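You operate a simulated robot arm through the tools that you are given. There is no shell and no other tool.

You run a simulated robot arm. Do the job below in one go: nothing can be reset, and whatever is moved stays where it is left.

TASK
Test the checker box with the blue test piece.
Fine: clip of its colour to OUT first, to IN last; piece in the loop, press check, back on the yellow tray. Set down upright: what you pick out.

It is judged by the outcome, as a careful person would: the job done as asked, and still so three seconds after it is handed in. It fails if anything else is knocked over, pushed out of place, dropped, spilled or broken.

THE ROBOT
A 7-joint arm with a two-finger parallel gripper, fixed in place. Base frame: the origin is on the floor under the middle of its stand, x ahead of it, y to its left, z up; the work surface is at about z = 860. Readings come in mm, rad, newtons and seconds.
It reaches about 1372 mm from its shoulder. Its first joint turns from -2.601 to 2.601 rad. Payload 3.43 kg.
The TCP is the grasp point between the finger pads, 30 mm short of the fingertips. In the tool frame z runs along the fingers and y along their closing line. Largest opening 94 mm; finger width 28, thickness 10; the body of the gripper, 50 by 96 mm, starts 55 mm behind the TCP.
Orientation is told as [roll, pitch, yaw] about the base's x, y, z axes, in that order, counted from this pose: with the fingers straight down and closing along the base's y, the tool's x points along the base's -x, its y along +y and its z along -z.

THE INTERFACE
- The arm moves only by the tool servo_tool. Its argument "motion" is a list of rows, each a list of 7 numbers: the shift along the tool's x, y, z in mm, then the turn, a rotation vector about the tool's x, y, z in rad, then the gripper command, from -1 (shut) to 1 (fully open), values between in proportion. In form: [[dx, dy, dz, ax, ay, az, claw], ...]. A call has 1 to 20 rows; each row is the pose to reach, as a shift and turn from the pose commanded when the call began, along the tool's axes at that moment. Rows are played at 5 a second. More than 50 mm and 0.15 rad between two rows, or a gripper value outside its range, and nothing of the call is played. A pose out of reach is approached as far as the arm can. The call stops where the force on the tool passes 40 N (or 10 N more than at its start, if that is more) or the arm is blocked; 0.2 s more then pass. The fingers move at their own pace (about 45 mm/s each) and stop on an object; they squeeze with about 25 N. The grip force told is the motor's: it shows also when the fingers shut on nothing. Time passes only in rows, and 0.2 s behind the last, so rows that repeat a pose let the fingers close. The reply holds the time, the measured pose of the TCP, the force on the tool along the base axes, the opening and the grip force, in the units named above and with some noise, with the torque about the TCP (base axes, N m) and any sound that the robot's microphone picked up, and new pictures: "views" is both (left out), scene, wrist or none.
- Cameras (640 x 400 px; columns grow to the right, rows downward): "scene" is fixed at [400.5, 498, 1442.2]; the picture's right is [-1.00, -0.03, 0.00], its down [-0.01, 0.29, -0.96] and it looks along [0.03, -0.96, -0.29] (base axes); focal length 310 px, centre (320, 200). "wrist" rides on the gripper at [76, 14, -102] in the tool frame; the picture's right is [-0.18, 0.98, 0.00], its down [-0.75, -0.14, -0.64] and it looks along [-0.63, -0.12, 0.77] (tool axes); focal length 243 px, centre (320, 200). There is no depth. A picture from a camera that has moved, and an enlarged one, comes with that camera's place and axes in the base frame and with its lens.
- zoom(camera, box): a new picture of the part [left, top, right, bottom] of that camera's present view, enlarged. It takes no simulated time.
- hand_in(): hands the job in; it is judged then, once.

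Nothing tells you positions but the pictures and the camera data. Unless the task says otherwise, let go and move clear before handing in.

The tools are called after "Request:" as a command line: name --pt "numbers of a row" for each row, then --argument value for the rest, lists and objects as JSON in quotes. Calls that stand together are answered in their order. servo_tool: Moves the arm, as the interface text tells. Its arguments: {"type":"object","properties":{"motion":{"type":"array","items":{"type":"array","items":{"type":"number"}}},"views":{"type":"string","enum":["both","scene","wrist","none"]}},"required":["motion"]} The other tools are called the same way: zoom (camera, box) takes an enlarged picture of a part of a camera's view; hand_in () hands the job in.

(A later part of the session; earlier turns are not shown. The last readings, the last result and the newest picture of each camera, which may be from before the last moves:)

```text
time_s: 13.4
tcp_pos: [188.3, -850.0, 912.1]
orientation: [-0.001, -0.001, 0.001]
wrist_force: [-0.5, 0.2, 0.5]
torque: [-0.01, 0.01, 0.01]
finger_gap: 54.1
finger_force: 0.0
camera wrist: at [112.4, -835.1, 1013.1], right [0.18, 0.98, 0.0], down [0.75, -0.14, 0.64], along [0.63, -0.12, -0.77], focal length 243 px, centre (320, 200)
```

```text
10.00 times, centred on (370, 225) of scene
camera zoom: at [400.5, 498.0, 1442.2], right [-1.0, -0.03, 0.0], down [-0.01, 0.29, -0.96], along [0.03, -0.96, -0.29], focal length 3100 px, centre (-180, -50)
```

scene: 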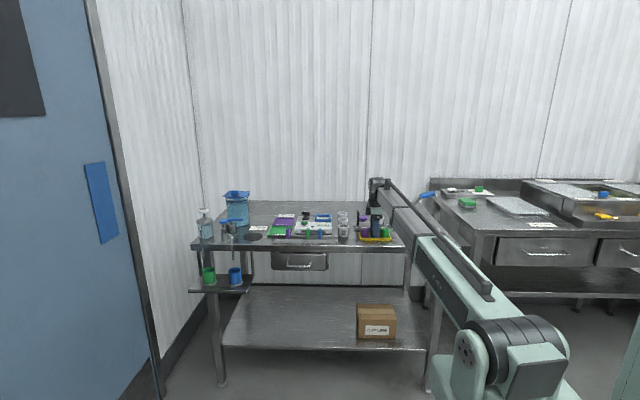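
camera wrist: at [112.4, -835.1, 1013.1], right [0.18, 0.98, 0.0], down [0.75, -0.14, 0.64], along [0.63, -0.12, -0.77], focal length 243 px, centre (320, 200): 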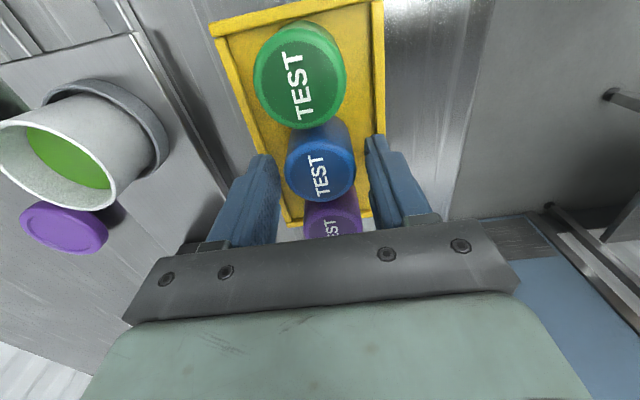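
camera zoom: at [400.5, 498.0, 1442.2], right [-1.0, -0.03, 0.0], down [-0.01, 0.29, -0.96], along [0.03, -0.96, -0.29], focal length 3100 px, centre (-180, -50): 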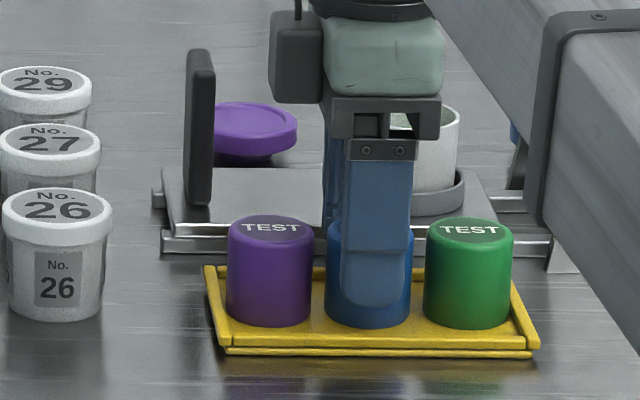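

The piece is about 3 mm toward -x of the gripper centre, and the sides clear evenly. I'll correct that and close.

Request:
servo_tool --pt "1.5 0 0 0 0 0 0.15" --pt "3 0 0 0 0 0 0.15" --pt "3 0 0 0 0 0 -1" --pt "3 0 0 0 0 0 -1" --pt "3 0 0 0 0 0 -1" --pt "3 0 0 0 0 0 -1" --views "both"

Request:
zoom --camera "wrist" --box '[220, 80, 420, 230]'

Request:
zoom --camera "scene" --box '[340, 205, 400, 245]'

```text
time_s: 14.8
tcp_pos: [185.4, -851.3, 912.0]
orientation: [-0.001, -0.003, 0.0]
wrist_force: [0.3, 0.4, 1.4]
torque: [0.02, -0.02, -0.02]
finger_gap: 38.7
finger_force: 24.9
camera wrist: at [109.1, -835.5, 1013.2], right [0.18, 0.98, 0.0], down [0.75, -0.14, 0.64], along [0.63, -0.12, -0.77], focal length 243 px, centre (320, 200)
```

scene: 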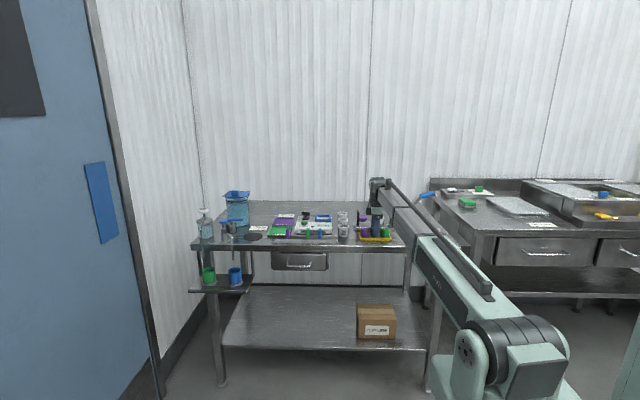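
wrist: 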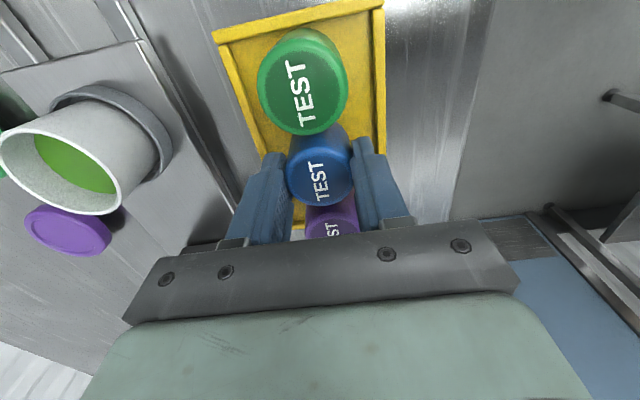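

```text
2.67 times, centred on (320, 155) of wrist
camera zoom: at [109.1, -835.5, 1013.2], right [0.18, 0.98, 0.0], down [0.75, -0.14, 0.64], along [0.63, -0.12, -0.77], focal length 647 px, centre (320, 320)
```

zoom: 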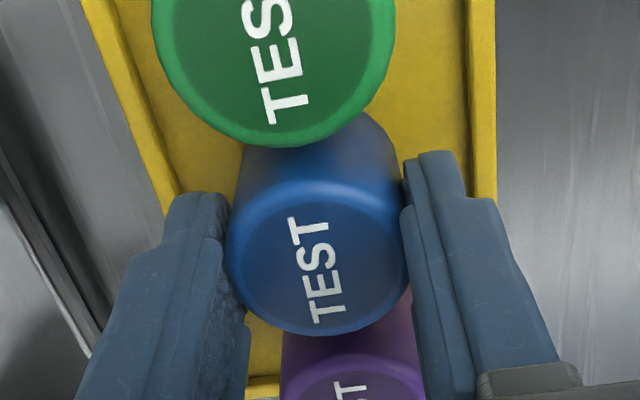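

```text
10.00 times, centred on (370, 225) of scene
camera zoom: at [400.5, 498.0, 1442.2], right [-1.0, -0.03, 0.0], down [-0.01, 0.29, -0.96], along [0.03, -0.96, -0.29], focal length 3100 px, centre (-180, -50)
```

zoom: 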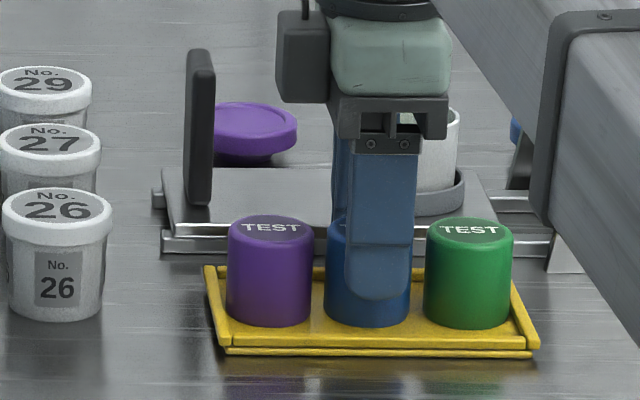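

The grip is firm at 38.7 mm. I'll lift straight up and check that the piece hangs straight.

Request:
servo_tool --pt "0 0 -6 0 0 0 -1" --pt "0 0 -20 0 0 0 -1" --pt "0 0 -45 0 0 0 -1" --pt "0 0 -80 0 0 0 -1" --pt "0 0 -110 0 0 0 -1" --pt "0 0 -110 0 0 0 -1" --views "both"

Request:
zoom --camera "scene" --box '[330, 180, 420, 245]'

```text
time_s: 16.2
tcp_pos: [187.0, -850.9, 1024.4]
orientation: [0.001, -0.002, 0.0]
wrist_force: [1.0, 0.3, -1.1]
torque: [0.03, 0.02, 0.0]
finger_gap: 38.7
finger_force: 25.4
camera wrist: at [110.3, -836.4, 1124.9], right [0.18, 0.98, 0.0], down [0.75, -0.14, 0.64], along [0.63, -0.12, -0.77], focal length 243 px, centre (320, 200)
```

scene: 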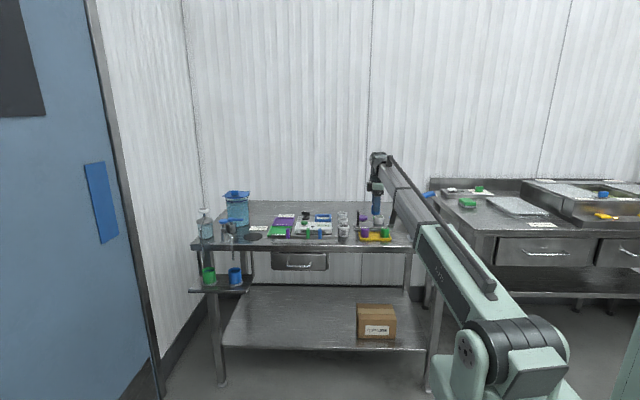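
wrist: 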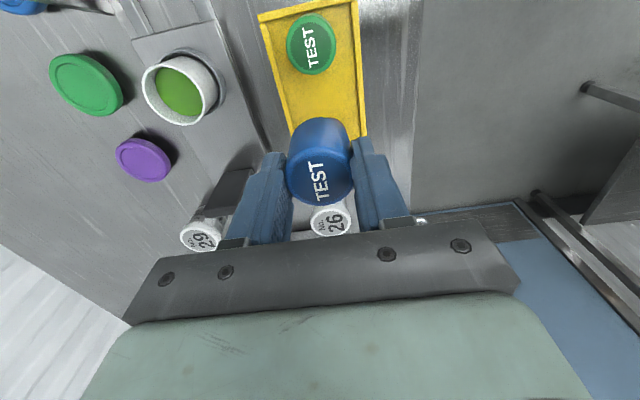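

```text
6.15 times, centred on (375, 212) of scene
camera zoom: at [400.5, 498.0, 1442.2], right [-1.0, -0.03, 0.0], down [-0.01, 0.29, -0.96], along [0.03, -0.96, -0.29], focal length 1908 px, centre (-18, 123)
```

zoom: 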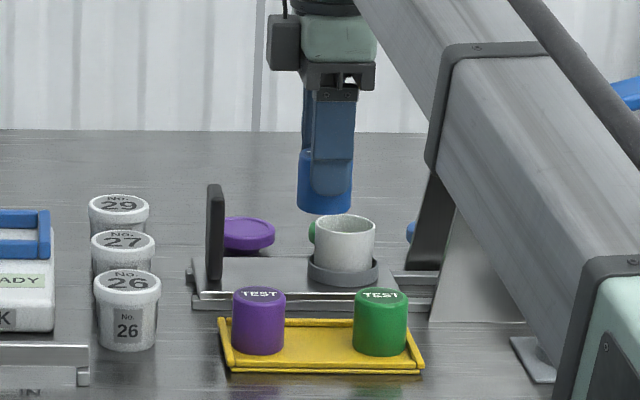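

The piece hangs upright in the gripper. Next I'll carry it high over to the loop on the box, near (425, -990), and refine from there.

Request:
servo_tool --pt "0 0 -40 0 0 0 -1" --pt "-34 -20 -40 0 0 0 -1" --pt "-68 -40 -40 0 0 0 -1" --pt "-102 -60 -40 0 0 0 -1" --pt "-136 -80 -40 0 0 0 -1" --pt "-170 -99 -40 0 0 0 -1" --pt "-204 -119 -40 0 0 0 -1" --pt "-238 -139 -40 0 0 0 -1" --pt "-238 -139 -40 0 0 0 -1" --views "both"

Request:
zoom --camera "wrist" --box '[220, 20, 420, 170]'

Request:
zoom --camera "scene" --box '[268, 190, 348, 250]'

```text
time_s: 18.2
tcp_pos: [425.7, -988.4, 1060.2]
orientation: [0.001, -0.001, -0.001]
wrist_force: [0.0, -1.5, 0.0]
torque: [-0.01, 0.01, 0.0]
finger_gap: 38.6
finger_force: 25.3
camera wrist: at [349.1, -972.9, 1161.5], right [0.18, 0.98, 0.0], down [0.75, -0.14, 0.64], along [0.63, -0.12, -0.77], focal length 243 px, centre (320, 200)
```

scene: 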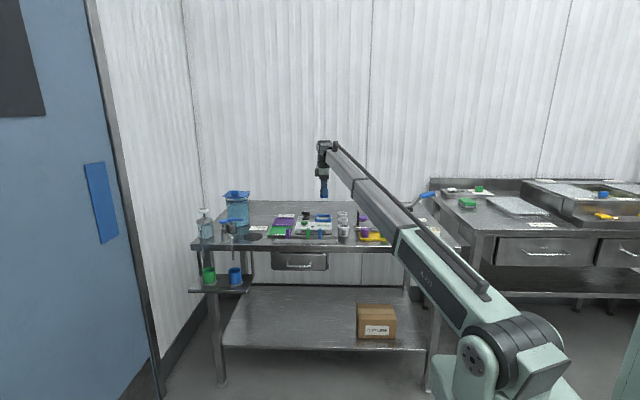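
wrist: 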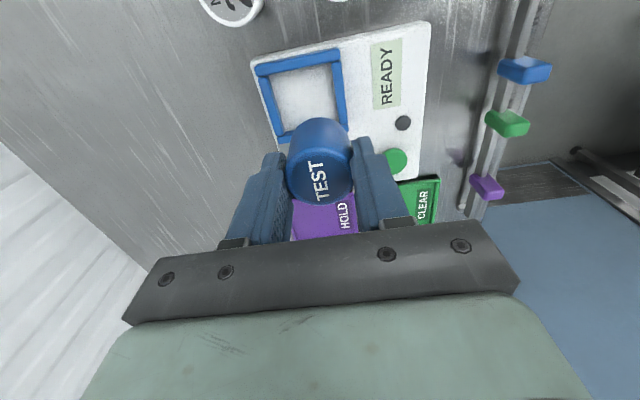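

```text
2.67 times, centred on (320, 95) of wrist
camera zoom: at [349.1, -972.9, 1161.5], right [0.18, 0.98, 0.0], down [0.75, -0.14, 0.64], along [0.63, -0.12, -0.77], focal length 647 px, centre (320, 480)
```

zoom: 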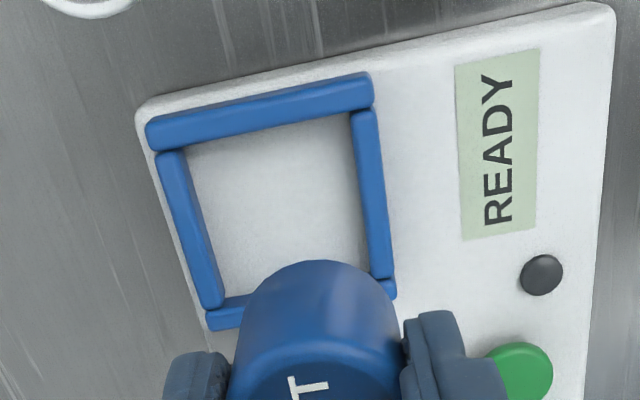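

```text
6.67 times, centred on (308, 220) of scene
camera zoom: at [400.5, 498.0, 1442.2], right [-1.0, -0.03, 0.0], down [-0.01, 0.29, -0.96], along [0.03, -0.96, -0.29], focal length 2067 px, centre (400, 67)
```

zoom: 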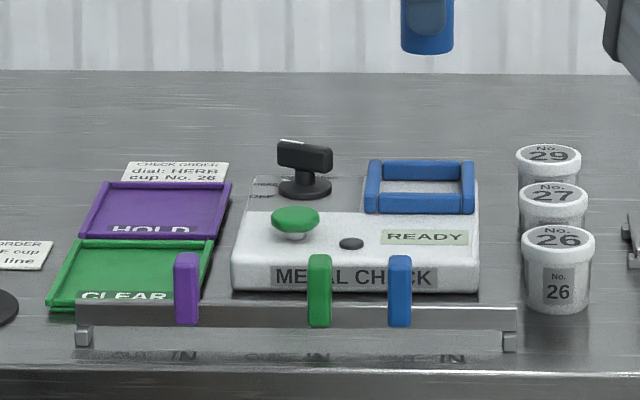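

The loop opening is centred near (431, -1005), about 57 × 65 mm with rims near z 892. I'll shift over and lower partway, then check.

Request:
servo_tool --pt "-5 -17 10 0 0 0 -1" --pt "-5 -17 45 0 0 0 -1" --pt "-5 -17 80 0 0 0 -1" --pt "-5 -17 95 0 0 0 -1" --pt "-5 -17 95 0 0 0 -1" --views "both"

Request:
zoom --camera "wrist" --box '[220, 60, 420, 210]'

Request:
zoom --camera "scene" --box '[278, 195, 348, 245]'

```text
time_s: 19.4
tcp_pos: [427.6, -1003.0, 967.1]
orientation: [-0.001, -0.002, 0.0]
wrist_force: [0.3, -0.5, -0.8]
torque: [-0.01, 0.02, -0.03]
finger_gap: 38.7
finger_force: 25.1
camera wrist: at [351.8, -988.7, 1068.2], right [0.18, 0.98, 0.0], down [0.75, -0.14, 0.64], along [0.63, -0.12, -0.77], focal length 243 px, centre (320, 200)
```

scene: 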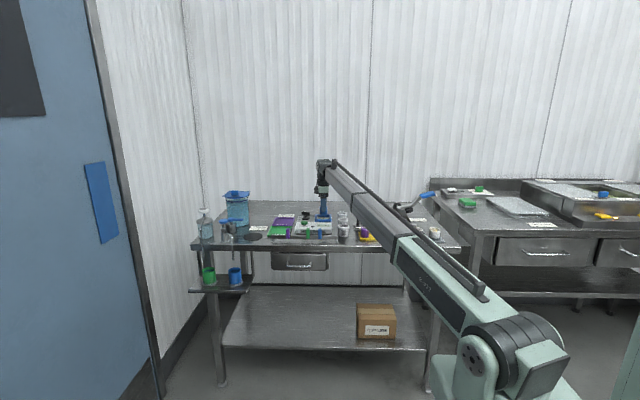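
wrist: 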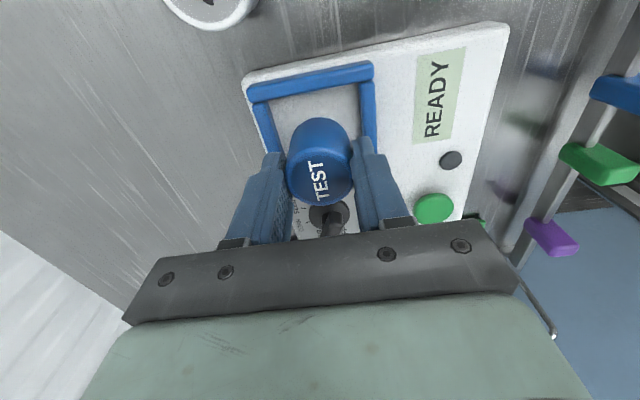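

```text
2.67 times, centred on (320, 135) of wrist
camera zoom: at [351.8, -988.7, 1068.2], right [0.18, 0.98, 0.0], down [0.75, -0.14, 0.64], along [0.63, -0.12, -0.77], focal length 647 px, centre (320, 373)
```

zoom: 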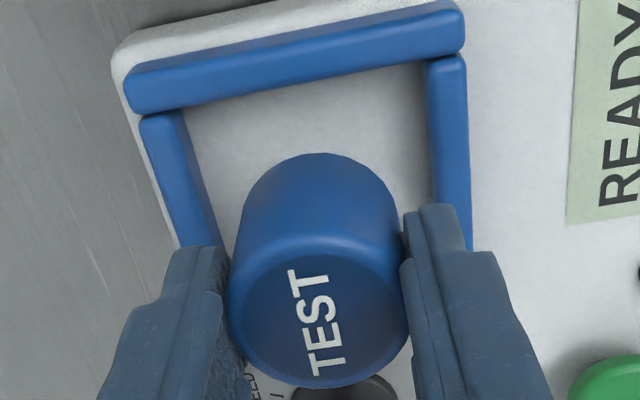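

```text
8.00 times, centred on (313, 220) of scene
camera zoom: at [400.5, 498.0, 1442.2], right [-1.0, -0.03, 0.0], down [-0.01, 0.29, -0.96], along [0.03, -0.96, -0.29], focal length 2480 px, centre (376, 40)
```

zoom: 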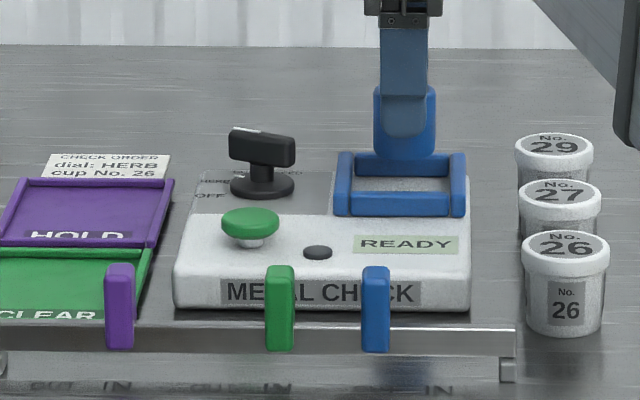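

The piece is centred over the loop to within about 2 mm. I'll lower it to just above the floor, then feel for contact in small steps.

Request:
servo_tool --pt "-2 0 12 0 0 0 -1" --pt "-2 0 24 0 0 0 -1" --pt "-2 0 29 0 0 0 -1" --pt "-2 0 32 0 0 0 -1" --pt "-2 0 32 0 0 0 -1" --views "both"

Request:
zoom --camera "scene" --box '[298, 200, 348, 235]'

Request:
zoom --camera "wrist" --box '[220, 60, 420, 210]'

```text
time_s: 20.6
tcp_pos: [429.6, -1005.0, 935.7]
orientation: [-0.002, -0.001, 0.0]
wrist_force: [-2.0, -0.6, 11.3]
torque: [-0.03, 0.03, -0.07]
finger_gap: 39.0
finger_force: 24.8
camera wrist: at [354.1, -989.4, 1036.9], right [0.18, 0.98, 0.0], down [0.75, -0.14, 0.64], along [0.63, -0.12, -0.77], focal length 243 px, centre (320, 200)
```

scene: 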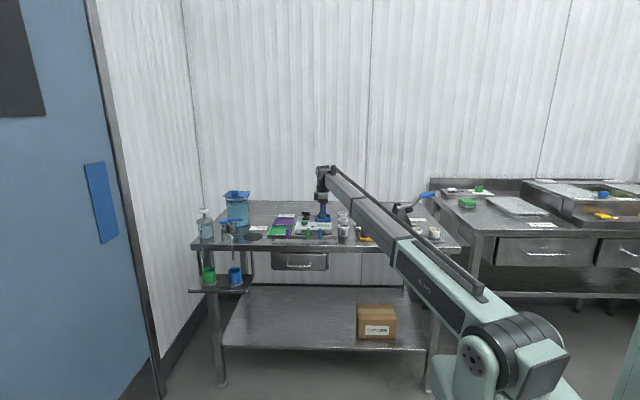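
wrist: 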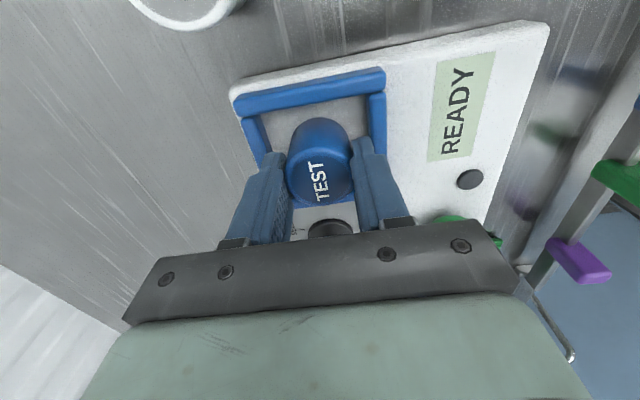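

```text
11.43 times, centred on (323, 218) of scene
camera zoom: at [400.5, 498.0, 1442.2], right [-1.0, -0.03, 0.0], down [-0.01, 0.29, -0.96], along [0.03, -0.96, -0.29], focal length 3543 px, centre (286, 0)
```

zoom: 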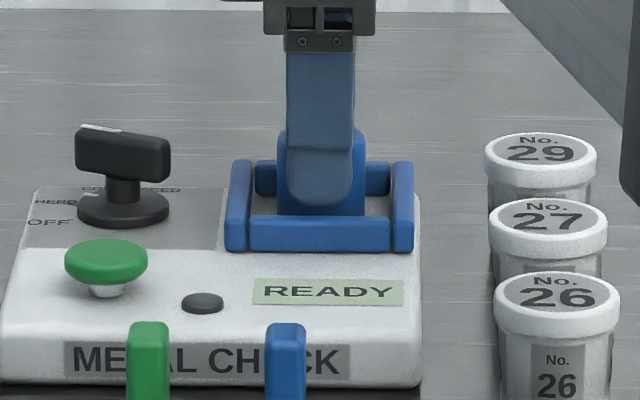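

```text
2.67 times, centred on (320, 135) of wrist
camera zoom: at [354.1, -989.4, 1036.9], right [0.18, 0.98, 0.0], down [0.75, -0.14, 0.64], along [0.63, -0.12, -0.77], focal length 647 px, centre (320, 373)
```

zoom: 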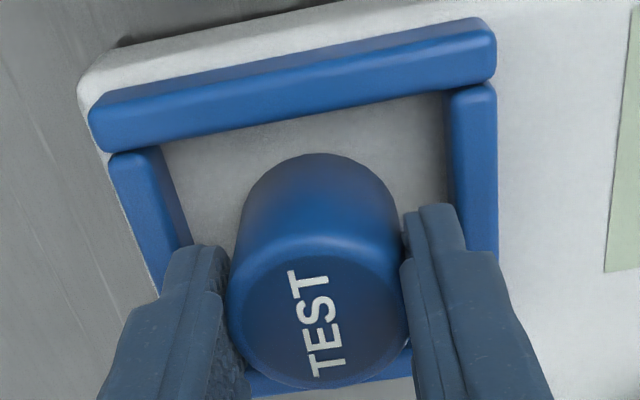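

The floor contact shows as about 11 N upward, and the piece is standing in the loop. I'll ease off half a millimetre, open gently and rise.

Request:
servo_tool --pt "0 0 -0.7 0 0 0 -1" --pt "0 0 -0.7 0 0 0 -0.1" --pt "0 0 -0.7 0 0 0 0.05" --pt "0 0 -0.7 0 0 0 0.05" --pt "0 0 -15 0 0 0 0.05" --pt "0 0 -40 0 0 0 0.05" --pt "0 0 -80 0 0 0 0.05" --pt "0 0 -110 0 0 0 0.05" --views "both"

Request:
zoom --camera "scene" --box '[278, 195, 348, 245]'

Request:
zoom --camera "wrist" --box '[220, 20, 460, 180]'

```text
time_s: 22.4
tcp_pos: [430.6, -1008.2, 1044.4]
orientation: [0.0, -0.001, 0.001]
wrist_force: [0.5, 0.8, 0.3]
torque: [0.01, 0.0, -0.01]
finger_gap: 49.3
finger_force: 0.2
camera wrist: at [354.3, -992.7, 1144.6], right [0.18, 0.98, 0.0], down [0.75, -0.14, 0.64], along [0.63, -0.12, -0.77], focal length 243 px, centre (320, 200)
```

scene: 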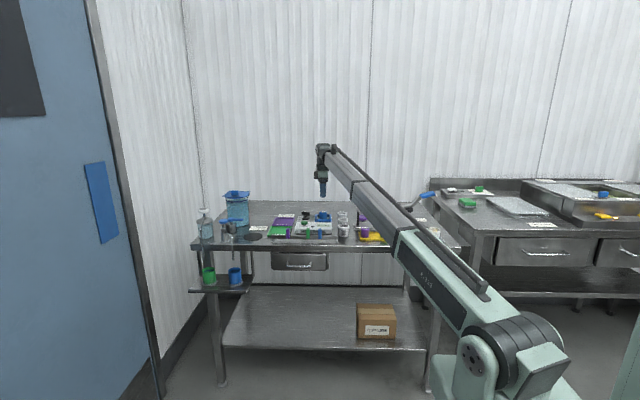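
wrist: 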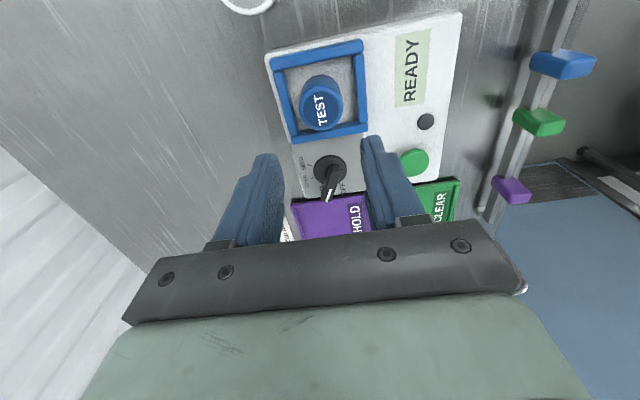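

```text
8.00 times, centred on (313, 220) of scene
camera zoom: at [400.5, 498.0, 1442.2], right [-1.0, -0.03, 0.0], down [-0.01, 0.29, -0.96], along [0.03, -0.96, -0.29], focal length 2480 px, centre (376, 40)
```

zoom: 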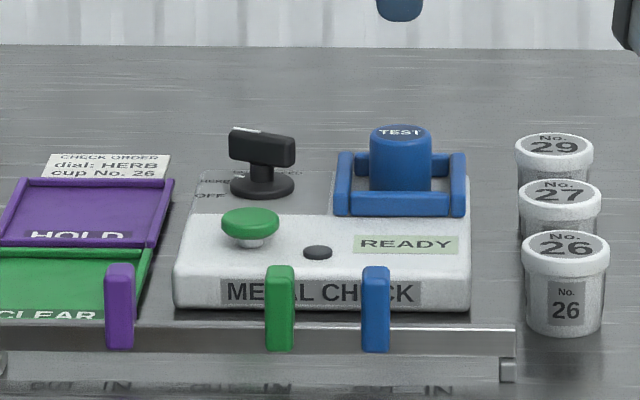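

```text
2.50 times, centred on (340, 100) of wrist
camera zoom: at [354.3, -992.7, 1144.6], right [0.18, 0.98, 0.0], down [0.75, -0.14, 0.64], along [0.63, -0.12, -0.77], focal length 606 px, centre (270, 450)
```

zoom: 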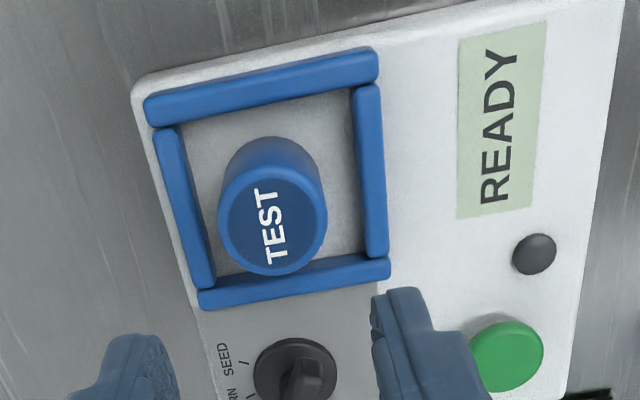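

The piece stands upright inside the loop. The green CHECK button is near (517, -912), so I'll close the fingers and move above it.

Request:
servo_tool --pt "-22 24 0 0 0 0 -1" --pt "-44 47 0 0 0 0 -1" --pt "-66 71 0 0 0 0 -1" --pt "-86.7 94 0 0 0 0 -1" --pt "-86.7 94 35 0 0 0 -1" --pt "-86.7 94 70 0 0 0 -1" --pt "-86.7 94 70 0 0 0 -1" --views "both"

Request:
zoom --camera "scene" --box '[268, 195, 338, 245]'

Request:
zoom --camera "wrist" --box '[220, 60, 420, 210]'

```text
time_s: 24.0
tcp_pos: [516.3, -913.5, 974.0]
orientation: [0.0, -0.002, -0.001]
wrist_force: [1.0, 0.6, -0.5]
torque: [0.02, 0.0, 0.02]
finger_gap: 0.0
finger_force: 25.1
camera wrist: at [440.5, -897.9, 1075.5], right [0.18, 0.98, 0.0], down [0.75, -0.14, 0.64], along [0.63, -0.12, -0.77], focal length 243 px, centre (320, 200)
```

scene: 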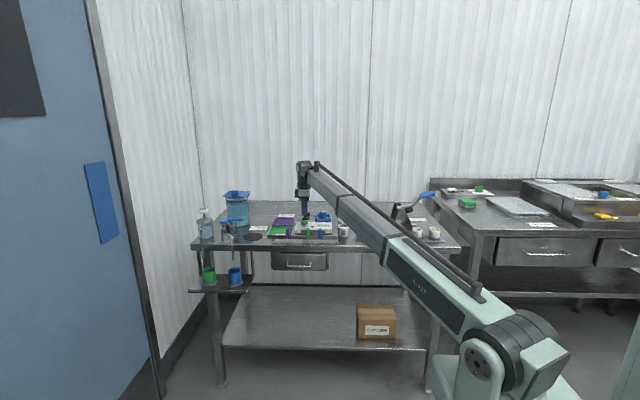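
wrist: 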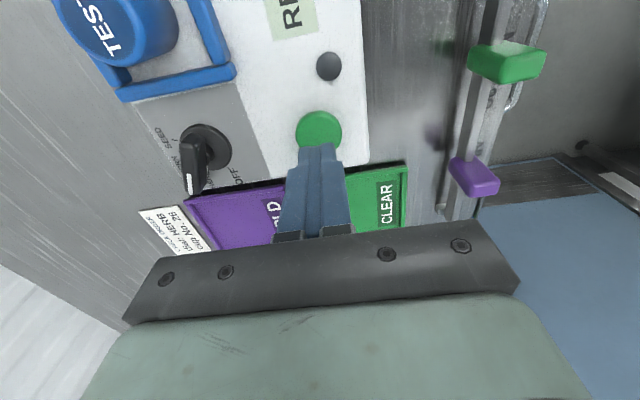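

```text
8.00 times, centred on (303, 220) of scene
camera zoom: at [400.5, 498.0, 1442.2], right [-1.0, -0.03, 0.0], down [-0.01, 0.29, -0.96], along [0.03, -0.96, -0.29], focal length 2480 px, centre (456, 40)
```

zoom: 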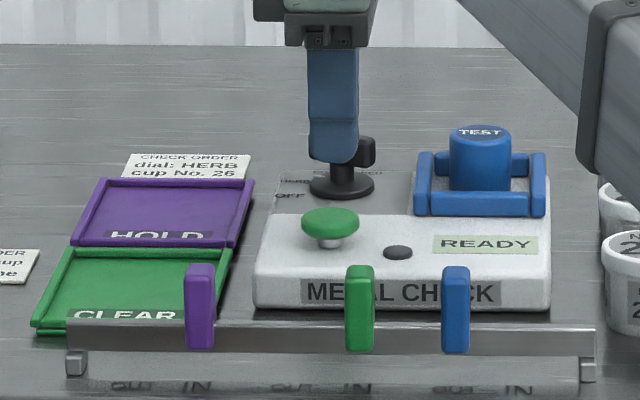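

```text
2.67 times, centred on (320, 135) of wrist
camera zoom: at [440.5, -897.9, 1075.5], right [0.18, 0.98, 0.0], down [0.75, -0.14, 0.64], along [0.63, -0.12, -0.77], focal length 647 px, centre (320, 373)
```

zoom: 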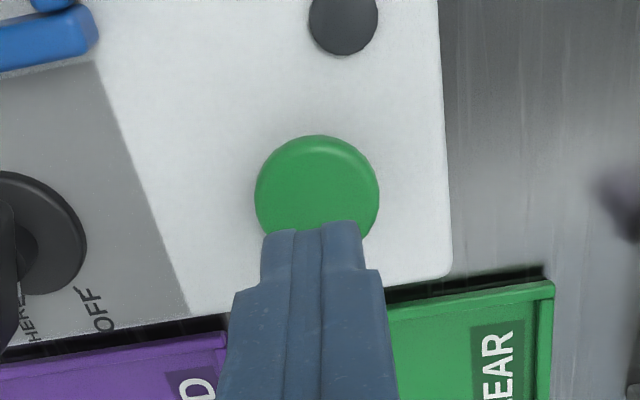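

The closed fingertips are over the green button. I'll come down gently and watch for contact force and any sound.

Request:
servo_tool --pt "0 -1 14 0 0 0 -1" --pt "0 -1 26 0 0 0 -1" --pt "0 -1 32 0 0 0 -1" --pt "0 -1 35 0 0 0 -1" --pt "0 -1 37 0 0 0 -1" --pt "0 -1 38 0 0 0 -1" --views "both"

Request:
zoom --camera "scene" --box '[278, 205, 338, 245]'

Request:
zoom --camera "wrist" --box '[220, 60, 420, 210]'

```text
time_s: 25.4
tcp_pos: [518.0, -913.1, 937.9]
orientation: [0.0, -0.001, 0.0]
wrist_force: [-0.6, -0.2, 0.1]
torque: [0.01, 0.03, 0.01]
finger_gap: 0.0
finger_force: 24.7
camera wrist: at [441.2, -897.5, 1038.6], right [0.18, 0.98, 0.0], down [0.75, -0.14, 0.64], along [0.63, -0.12, -0.77], focal length 243 px, centre (320, 200)
```

scene: 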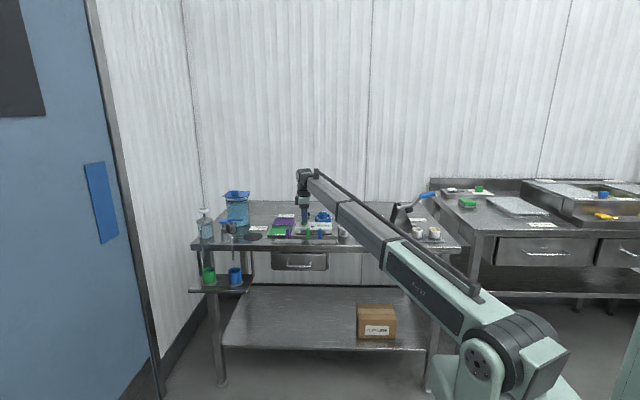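
wrist: 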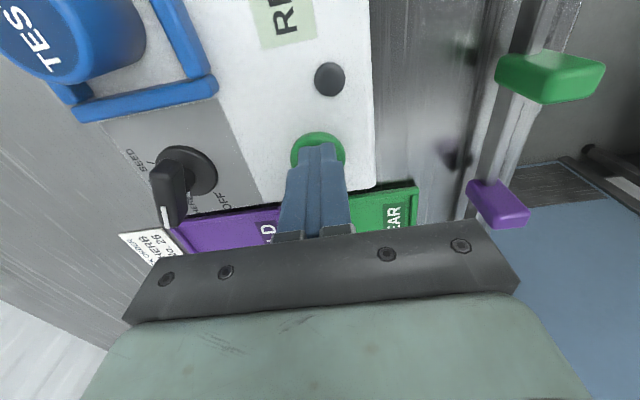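

```text
10.00 times, centred on (308, 225) of scene
camera zoom: at [400.5, 498.0, 1442.2], right [-1.0, -0.03, 0.0], down [-0.01, 0.29, -0.96], along [0.03, -0.96, -0.29], focal length 3100 px, centre (440, -50)
```

zoom: 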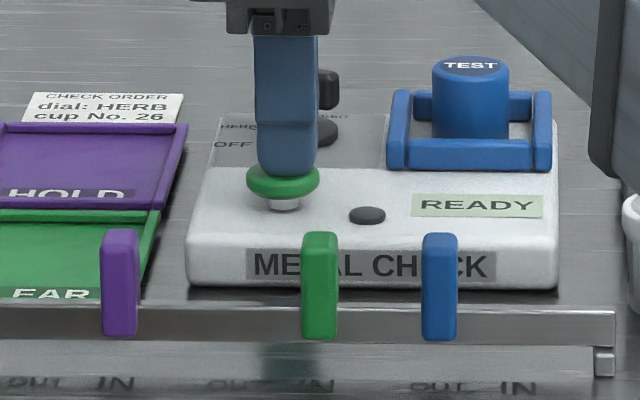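

```text
2.67 times, centred on (320, 135) of wrist
camera zoom: at [441.2, -897.5, 1038.6], right [0.18, 0.98, 0.0], down [0.75, -0.14, 0.64], along [0.63, -0.12, -0.77], focal length 647 px, centre (320, 373)
```

zoom: 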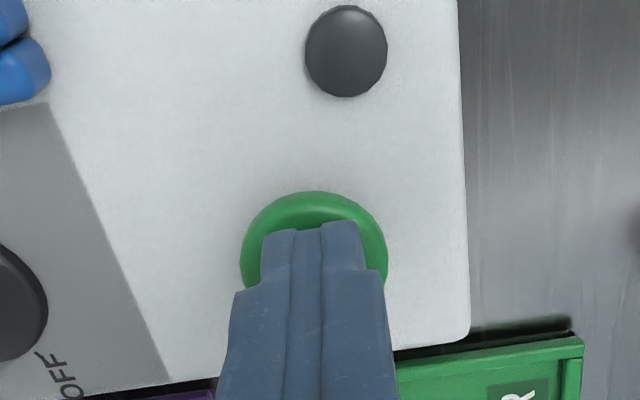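

The fingertips are just above the button with no contact yet. I'll continue down in 1 mm steps.

Request:
servo_tool --pt "0 0 1 0 0 0 -1" --pt "0 0 2 0 0 0 -1" --pt "0 0 3 0 0 0 -1" --pt "0 0 4 0 0 0 -1" --pt "0 0 5 0 0 0 -1" --views "scene"

Request:
zoom --camera "scene" --box '[278, 205, 338, 245]'

```text
time_s: 26.6
tcp_pos: [517.0, -911.8, 932.7]
orientation: [-0.001, -0.002, 0.0]
wrist_force: [0.3, -1.5, 2.6]
torque: [-0.03, -0.03, 0.0]
finger_gap: 0.2
finger_force: 24.8
```

scene: 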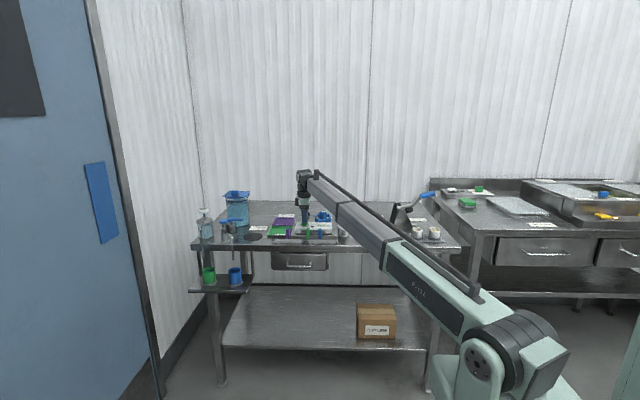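

```text
10.00 times, centred on (308, 225) of scene
camera zoom: at [400.5, 498.0, 1442.2], right [-1.0, -0.03, 0.0], down [-0.01, 0.29, -0.96], along [0.03, -0.96, -0.29], focal length 3100 px, centre (440, -50)
```

zoom: 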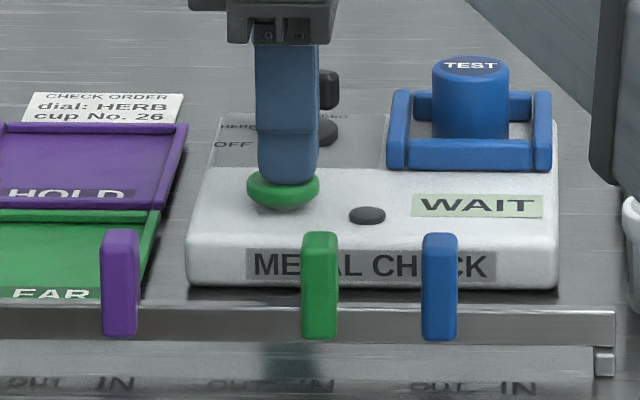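

The display changed to WAIT, so the press registered. I'll lift off the button and wait for the result.

Request:
servo_tool --pt "0 0 -5 0 0 0 -1" --pt "0 0 -25 0 0 0 -1" --pt "0 0 -60 0 0 0 -1" --pt "0 0 -100 0 0 0 -1" --pt "0 0 -100 0 0 0 -1" --views "both"

Request:
zoom --camera "scene" --box '[278, 205, 338, 245]'

```text
time_s: 27.8
tcp_pos: [517.3, -913.3, 1034.5]
orientation: [0.001, -0.002, 0.0]
wrist_force: [-0.6, 0.2, 0.1]
torque: [-0.01, 0.0, 0.02]
finger_gap: 0.1
finger_force: 24.6
camera wrist: at [441.0, -898.6, 1135.9], right [0.18, 0.98, 0.0], down [0.75, -0.14, 0.64], along [0.63, -0.12, -0.77], focal length 243 px, centre (320, 200)
```

scene: 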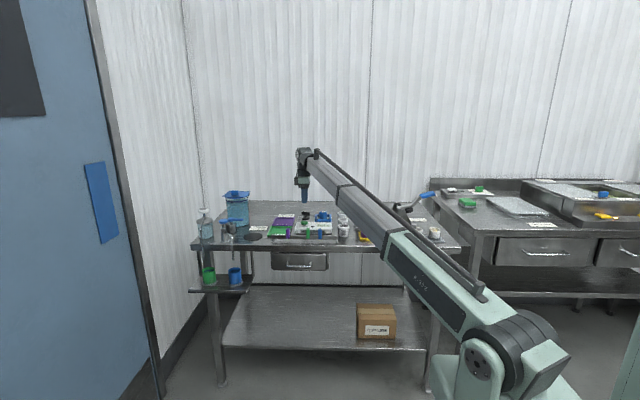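
wrist: 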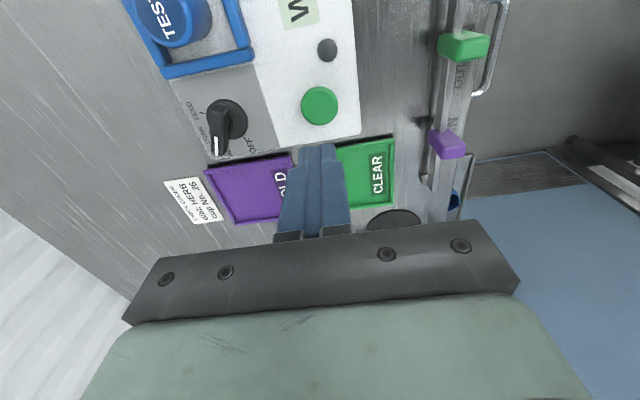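

```text
10.00 times, centred on (308, 225) of scene
camera zoom: at [400.5, 498.0, 1442.2], right [-1.0, -0.03, 0.0], down [-0.01, 0.29, -0.96], along [0.03, -0.96, -0.29], focal length 3100 px, centre (440, -50)
```

zoom: 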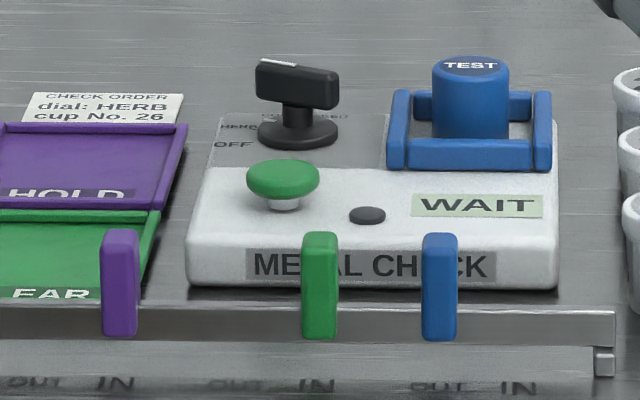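

The display still reads WAIT, so I'll hold here a couple of seconds for the check to finish.

Request:
servo_tool --pt "0 0 0 0 0 0 -1" --pt "0 0 0 0 0 0 -1" --pt "0 0 0 0 0 0 -1" --pt "0 0 0 0 0 0 -1" --pt "0 0 0 0 0 0 -1" --pt "0 0 0 0 0 0 -1" --pt "0 0 0 0 0 0 -1" --pt "0 0 0 0 0 0 -1" --views "scene"

Request:
zoom --camera "scene" --box '[278, 205, 338, 245]'

```text
time_s: 29.6
tcp_pos: [516.5, -913.8, 1035.2]
orientation: [0.0, -0.002, -0.002]
wrist_force: [1.0, 0.5, -0.2]
torque: [-0.01, -0.01, 0.01]
finger_gap: 0.0
finger_force: 24.8
```

scene: 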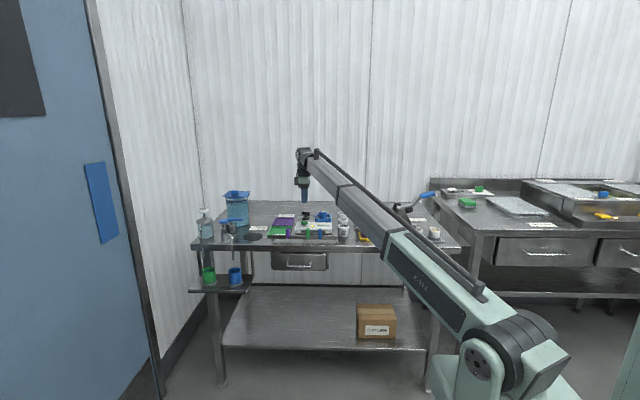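

```text
10.00 times, centred on (308, 225) of scene
camera zoom: at [400.5, 498.0, 1442.2], right [-1.0, -0.03, 0.0], down [-0.01, 0.29, -0.96], along [0.03, -0.96, -0.29], focal length 3100 px, centre (440, -50)
```

zoom: 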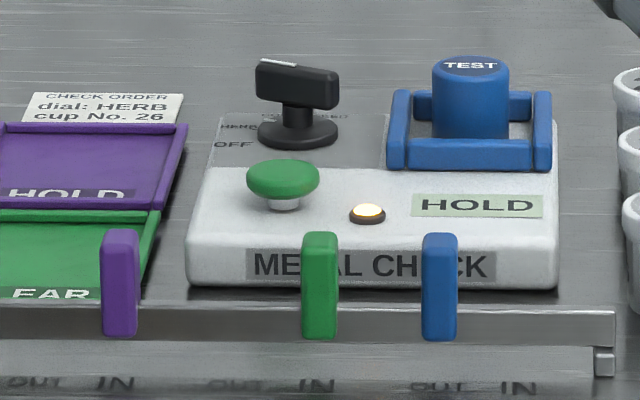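

The display reads HOLD and the lamp is lit, so the box detected the piece. Next I'll go back above the loop with the fingers open to fetch it.

Request:
servo_tool --pt "22 -23 0 0 0 0 0.15" --pt "44 -47 0 0 0 0 0.15" --pt "66 -70 0 0 0 0 0.15" --pt "86.7 -93 0 0 0 0 0.15" --pt "86.7 -93 40 0 0 0 0.15" --pt "86.7 -93 45 0 0 0 0.15" --pt "86.7 -93 45 0 0 0 0.15" --views "both"

Request:
zoom --camera "wrist" --box '[220, 60, 420, 210]'

Request:
zoom --camera "scene" --box '[298, 195, 348, 235]'

```text
time_s: 31.2
tcp_pos: [431.1, -1005.6, 988.0]
orientation: [0.0, -0.003, 0.0]
wrist_force: [0.1, 0.8, -0.7]
torque: [0.0, 0.03, 0.02]
finger_gap: 54.1
finger_force: 0.1
camera wrist: at [355.0, -990.4, 1088.0], right [0.18, 0.98, 0.0], down [0.75, -0.14, 0.64], along [0.63, -0.12, -0.77], focal length 243 px, centre (320, 200)
```

scene: 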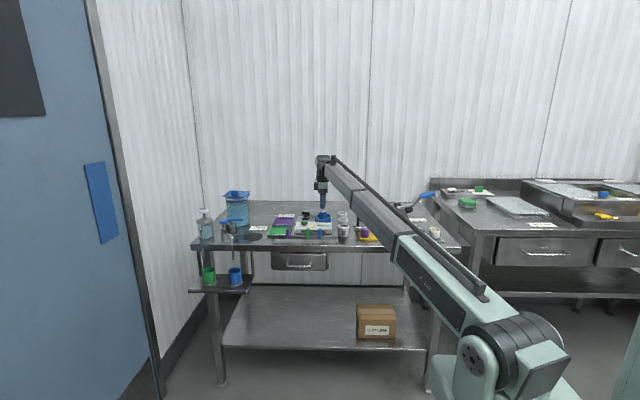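
wrist: 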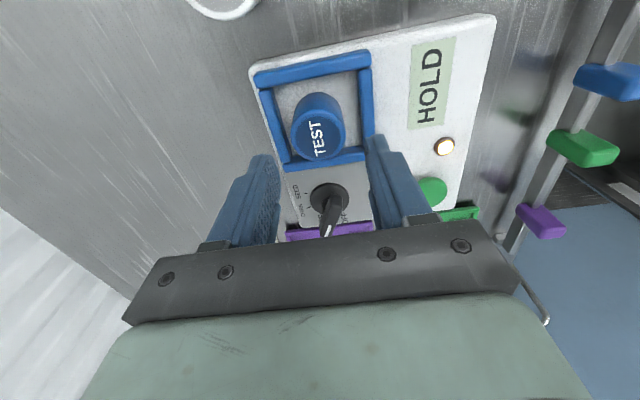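

```text
2.67 times, centred on (320, 135) of wrist
camera zoom: at [355.0, -990.4, 1088.0], right [0.18, 0.98, 0.0], down [0.75, -0.14, 0.64], along [0.63, -0.12, -0.77], focal length 647 px, centre (320, 373)
```

zoom: 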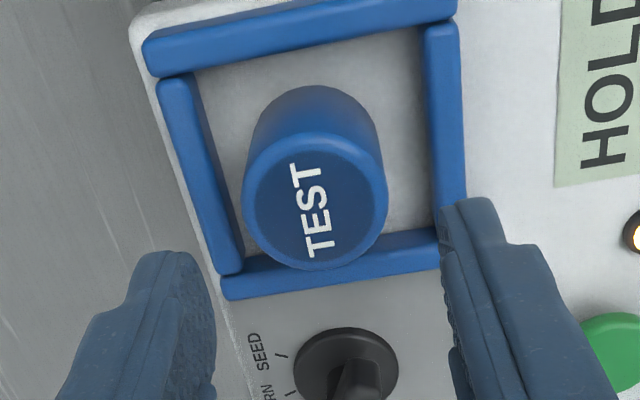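

```text
10.00 times, centred on (323, 215) of scene
camera zoom: at [400.5, 498.0, 1442.2], right [-1.0, -0.03, 0.0], down [-0.01, 0.29, -0.96], along [0.03, -0.96, -0.29], focal length 3100 px, centre (290, 50)
```

zoom: 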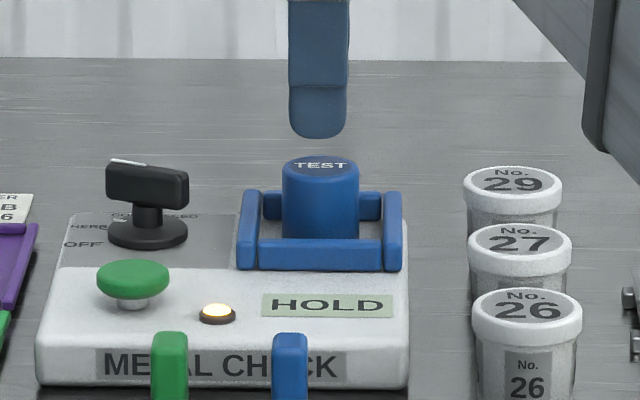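

The gripper is lined up over the piece in the loop. I'll descend to the earlier grip height and close.

Request:
servo_tool --pt "0 0 15 0 0 0 0.15" --pt "0 0 30 0 0 0 0.15" --pt "0 0 43 0 0 0 0.15" --pt "0 0 50 0 0 0 0.15" --pt "0 0 50 0 0 0 0.15" --pt "0 0 50 0 0 0 -1" --pt "0 0 50 0 0 0 -1" --pt "0 0 50 0 0 0 -1" --pt "0 0 50 0 0 0 -1" --views "both"

Request:
zoom --camera "wrist" --box '[220, 60, 420, 210]'

Request:
zoom --camera "scene" --box '[298, 195, 348, 235]'

```text
time_s: 33.2
tcp_pos: [431.2, -1007.2, 937.1]
orientation: [0.001, -0.002, 0.0]
wrist_force: [0.3, -1.1, 0.5]
torque: [-0.03, -0.02, -0.01]
finger_gap: 38.6
finger_force: 24.4
camera wrist: at [354.8, -990.9, 1038.4], right [0.18, 0.98, 0.0], down [0.75, -0.14, 0.64], along [0.63, -0.12, -0.77], focal length 243 px, centre (320, 200)
```

scene: 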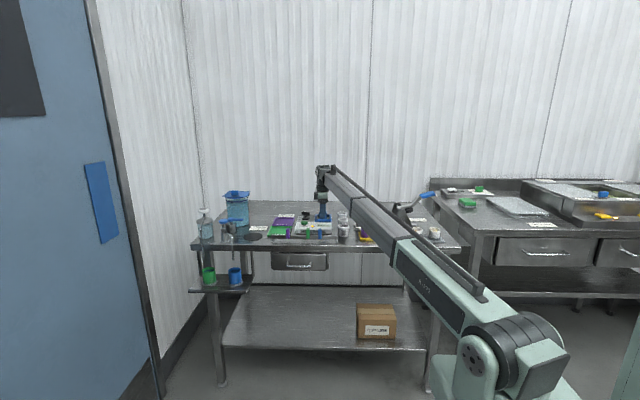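
wrist: 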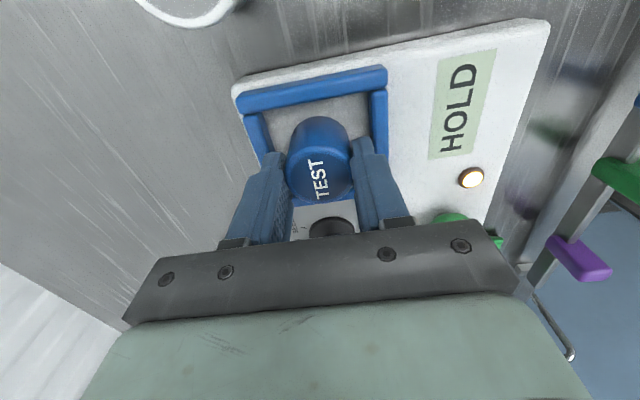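

```text
2.67 times, centred on (320, 135) of wrist
camera zoom: at [354.8, -990.9, 1038.4], right [0.18, 0.98, 0.0], down [0.75, -0.14, 0.64], along [0.63, -0.12, -0.77], focal length 647 px, centre (320, 373)
```

zoom: 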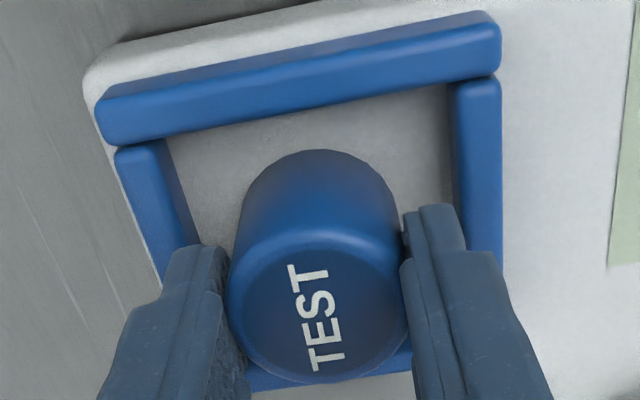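

```text
10.00 times, centred on (323, 215) of scene
camera zoom: at [400.5, 498.0, 1442.2], right [-1.0, -0.03, 0.0], down [-0.01, 0.29, -0.96], along [0.03, -0.96, -0.29], focal length 3100 px, centre (290, 50)
```

zoom: 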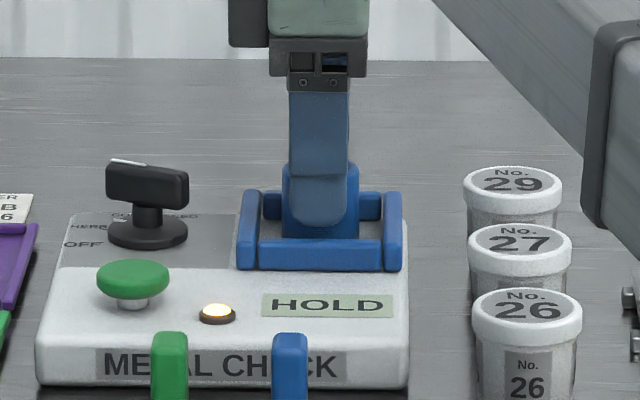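

The piece is gripped again. I'll lift it straight out of the loop and carry it high back over its spot on the tray.

Request:
servo_tool --pt "0 0 -8 0 0 0 -1" --pt "0 0 -30 0 0 0 -1" --pt "0 0 -65 0 0 0 -1" --pt "0 0 -105 0 0 0 -1" --pt "0 0 -125 0 0 0 -1" --pt "35 22 -125 0 0 0 -1" --pt "70 44 -125 0 0 0 -1" --pt "105 67 -125 0 0 0 -1" --pt "140 89 -125 0 0 0 -1" --pt "175 111 -125 0 0 0 -1" --pt "210 134 -125 0 0 0 -1" --pt "245 156 -125 0 0 0 -1" --pt "245 156 -125 0 0 0 -1" --views "both"

Request:
zoom --camera "wrist" --box '[220, 20, 420, 170]'

Request:
zoom --camera "scene" --box '[268, 195, 348, 245]'

Request:
zoom --camera "scene" --box '[330, 180, 420, 245]'

```text
time_s: 36.0
tcp_pos: [187.1, -847.7, 1063.4]
orientation: [0.0, -0.001, 0.002]
wrist_force: [-0.2, 0.8, -0.8]
torque: [0.01, 0.0, 0.02]
finger_gap: 39.0
finger_force: 24.9
camera wrist: at [111.4, -832.9, 1164.0], right [0.18, 0.98, 0.0], down [0.75, -0.14, 0.64], along [0.63, -0.12, -0.77], focal length 243 px, centre (320, 200)
```

scene: 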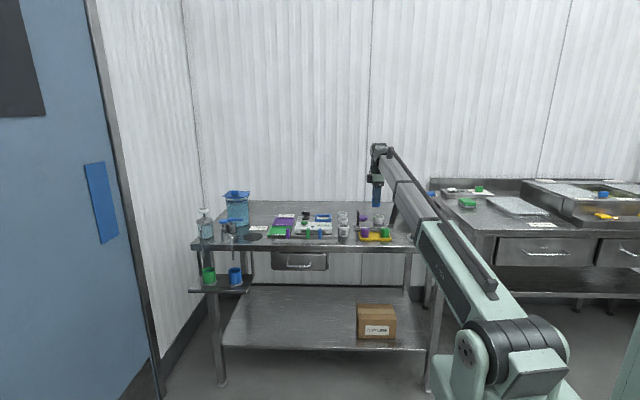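
wrist: 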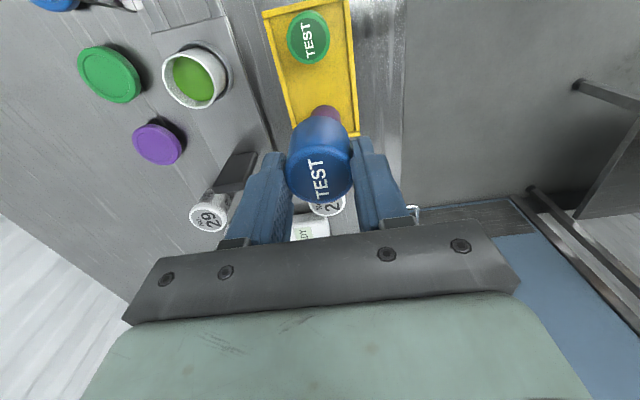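

```text
2.67 times, centred on (320, 95) of wrist
camera zoom: at [111.4, -832.9, 1164.0], right [0.18, 0.98, 0.0], down [0.75, -0.14, 0.64], along [0.63, -0.12, -0.77], focal length 647 px, centre (320, 480)
```

zoom: 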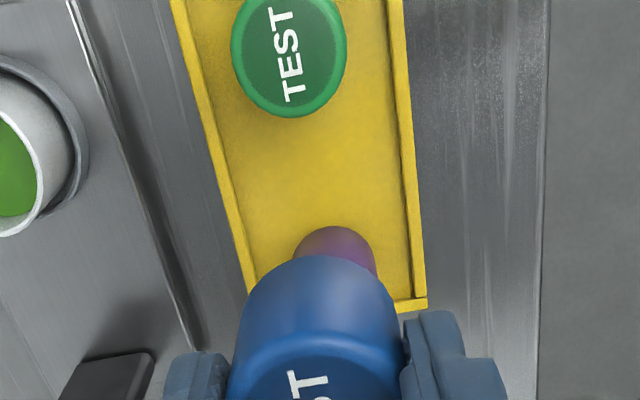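

```text
8.00 times, centred on (308, 220) of scene
camera zoom: at [400.5, 498.0, 1442.2], right [-1.0, -0.03, 0.0], down [-0.01, 0.29, -0.96], along [0.03, -0.96, -0.29], focal length 2480 px, centre (416, 40)
```

zoom: 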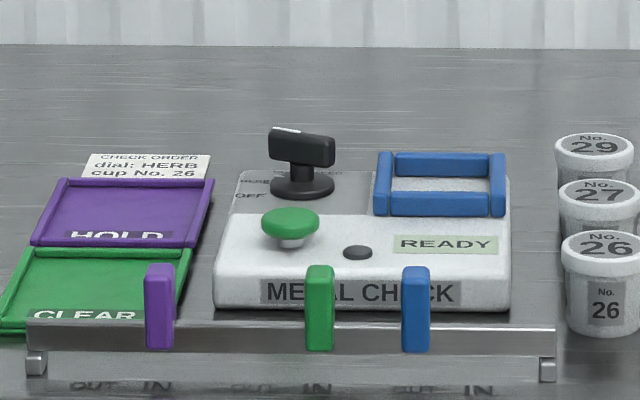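

```text
6.15 times, centred on (375, 212) of scene
camera zoom: at [400.5, 498.0, 1442.2], right [-1.0, -0.03, 0.0], down [-0.01, 0.29, -0.96], along [0.03, -0.96, -0.29], focal length 1908 px, centre (-18, 123)
```

zoom: 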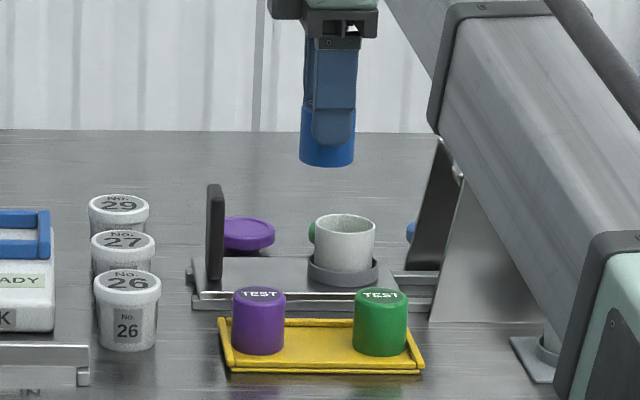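

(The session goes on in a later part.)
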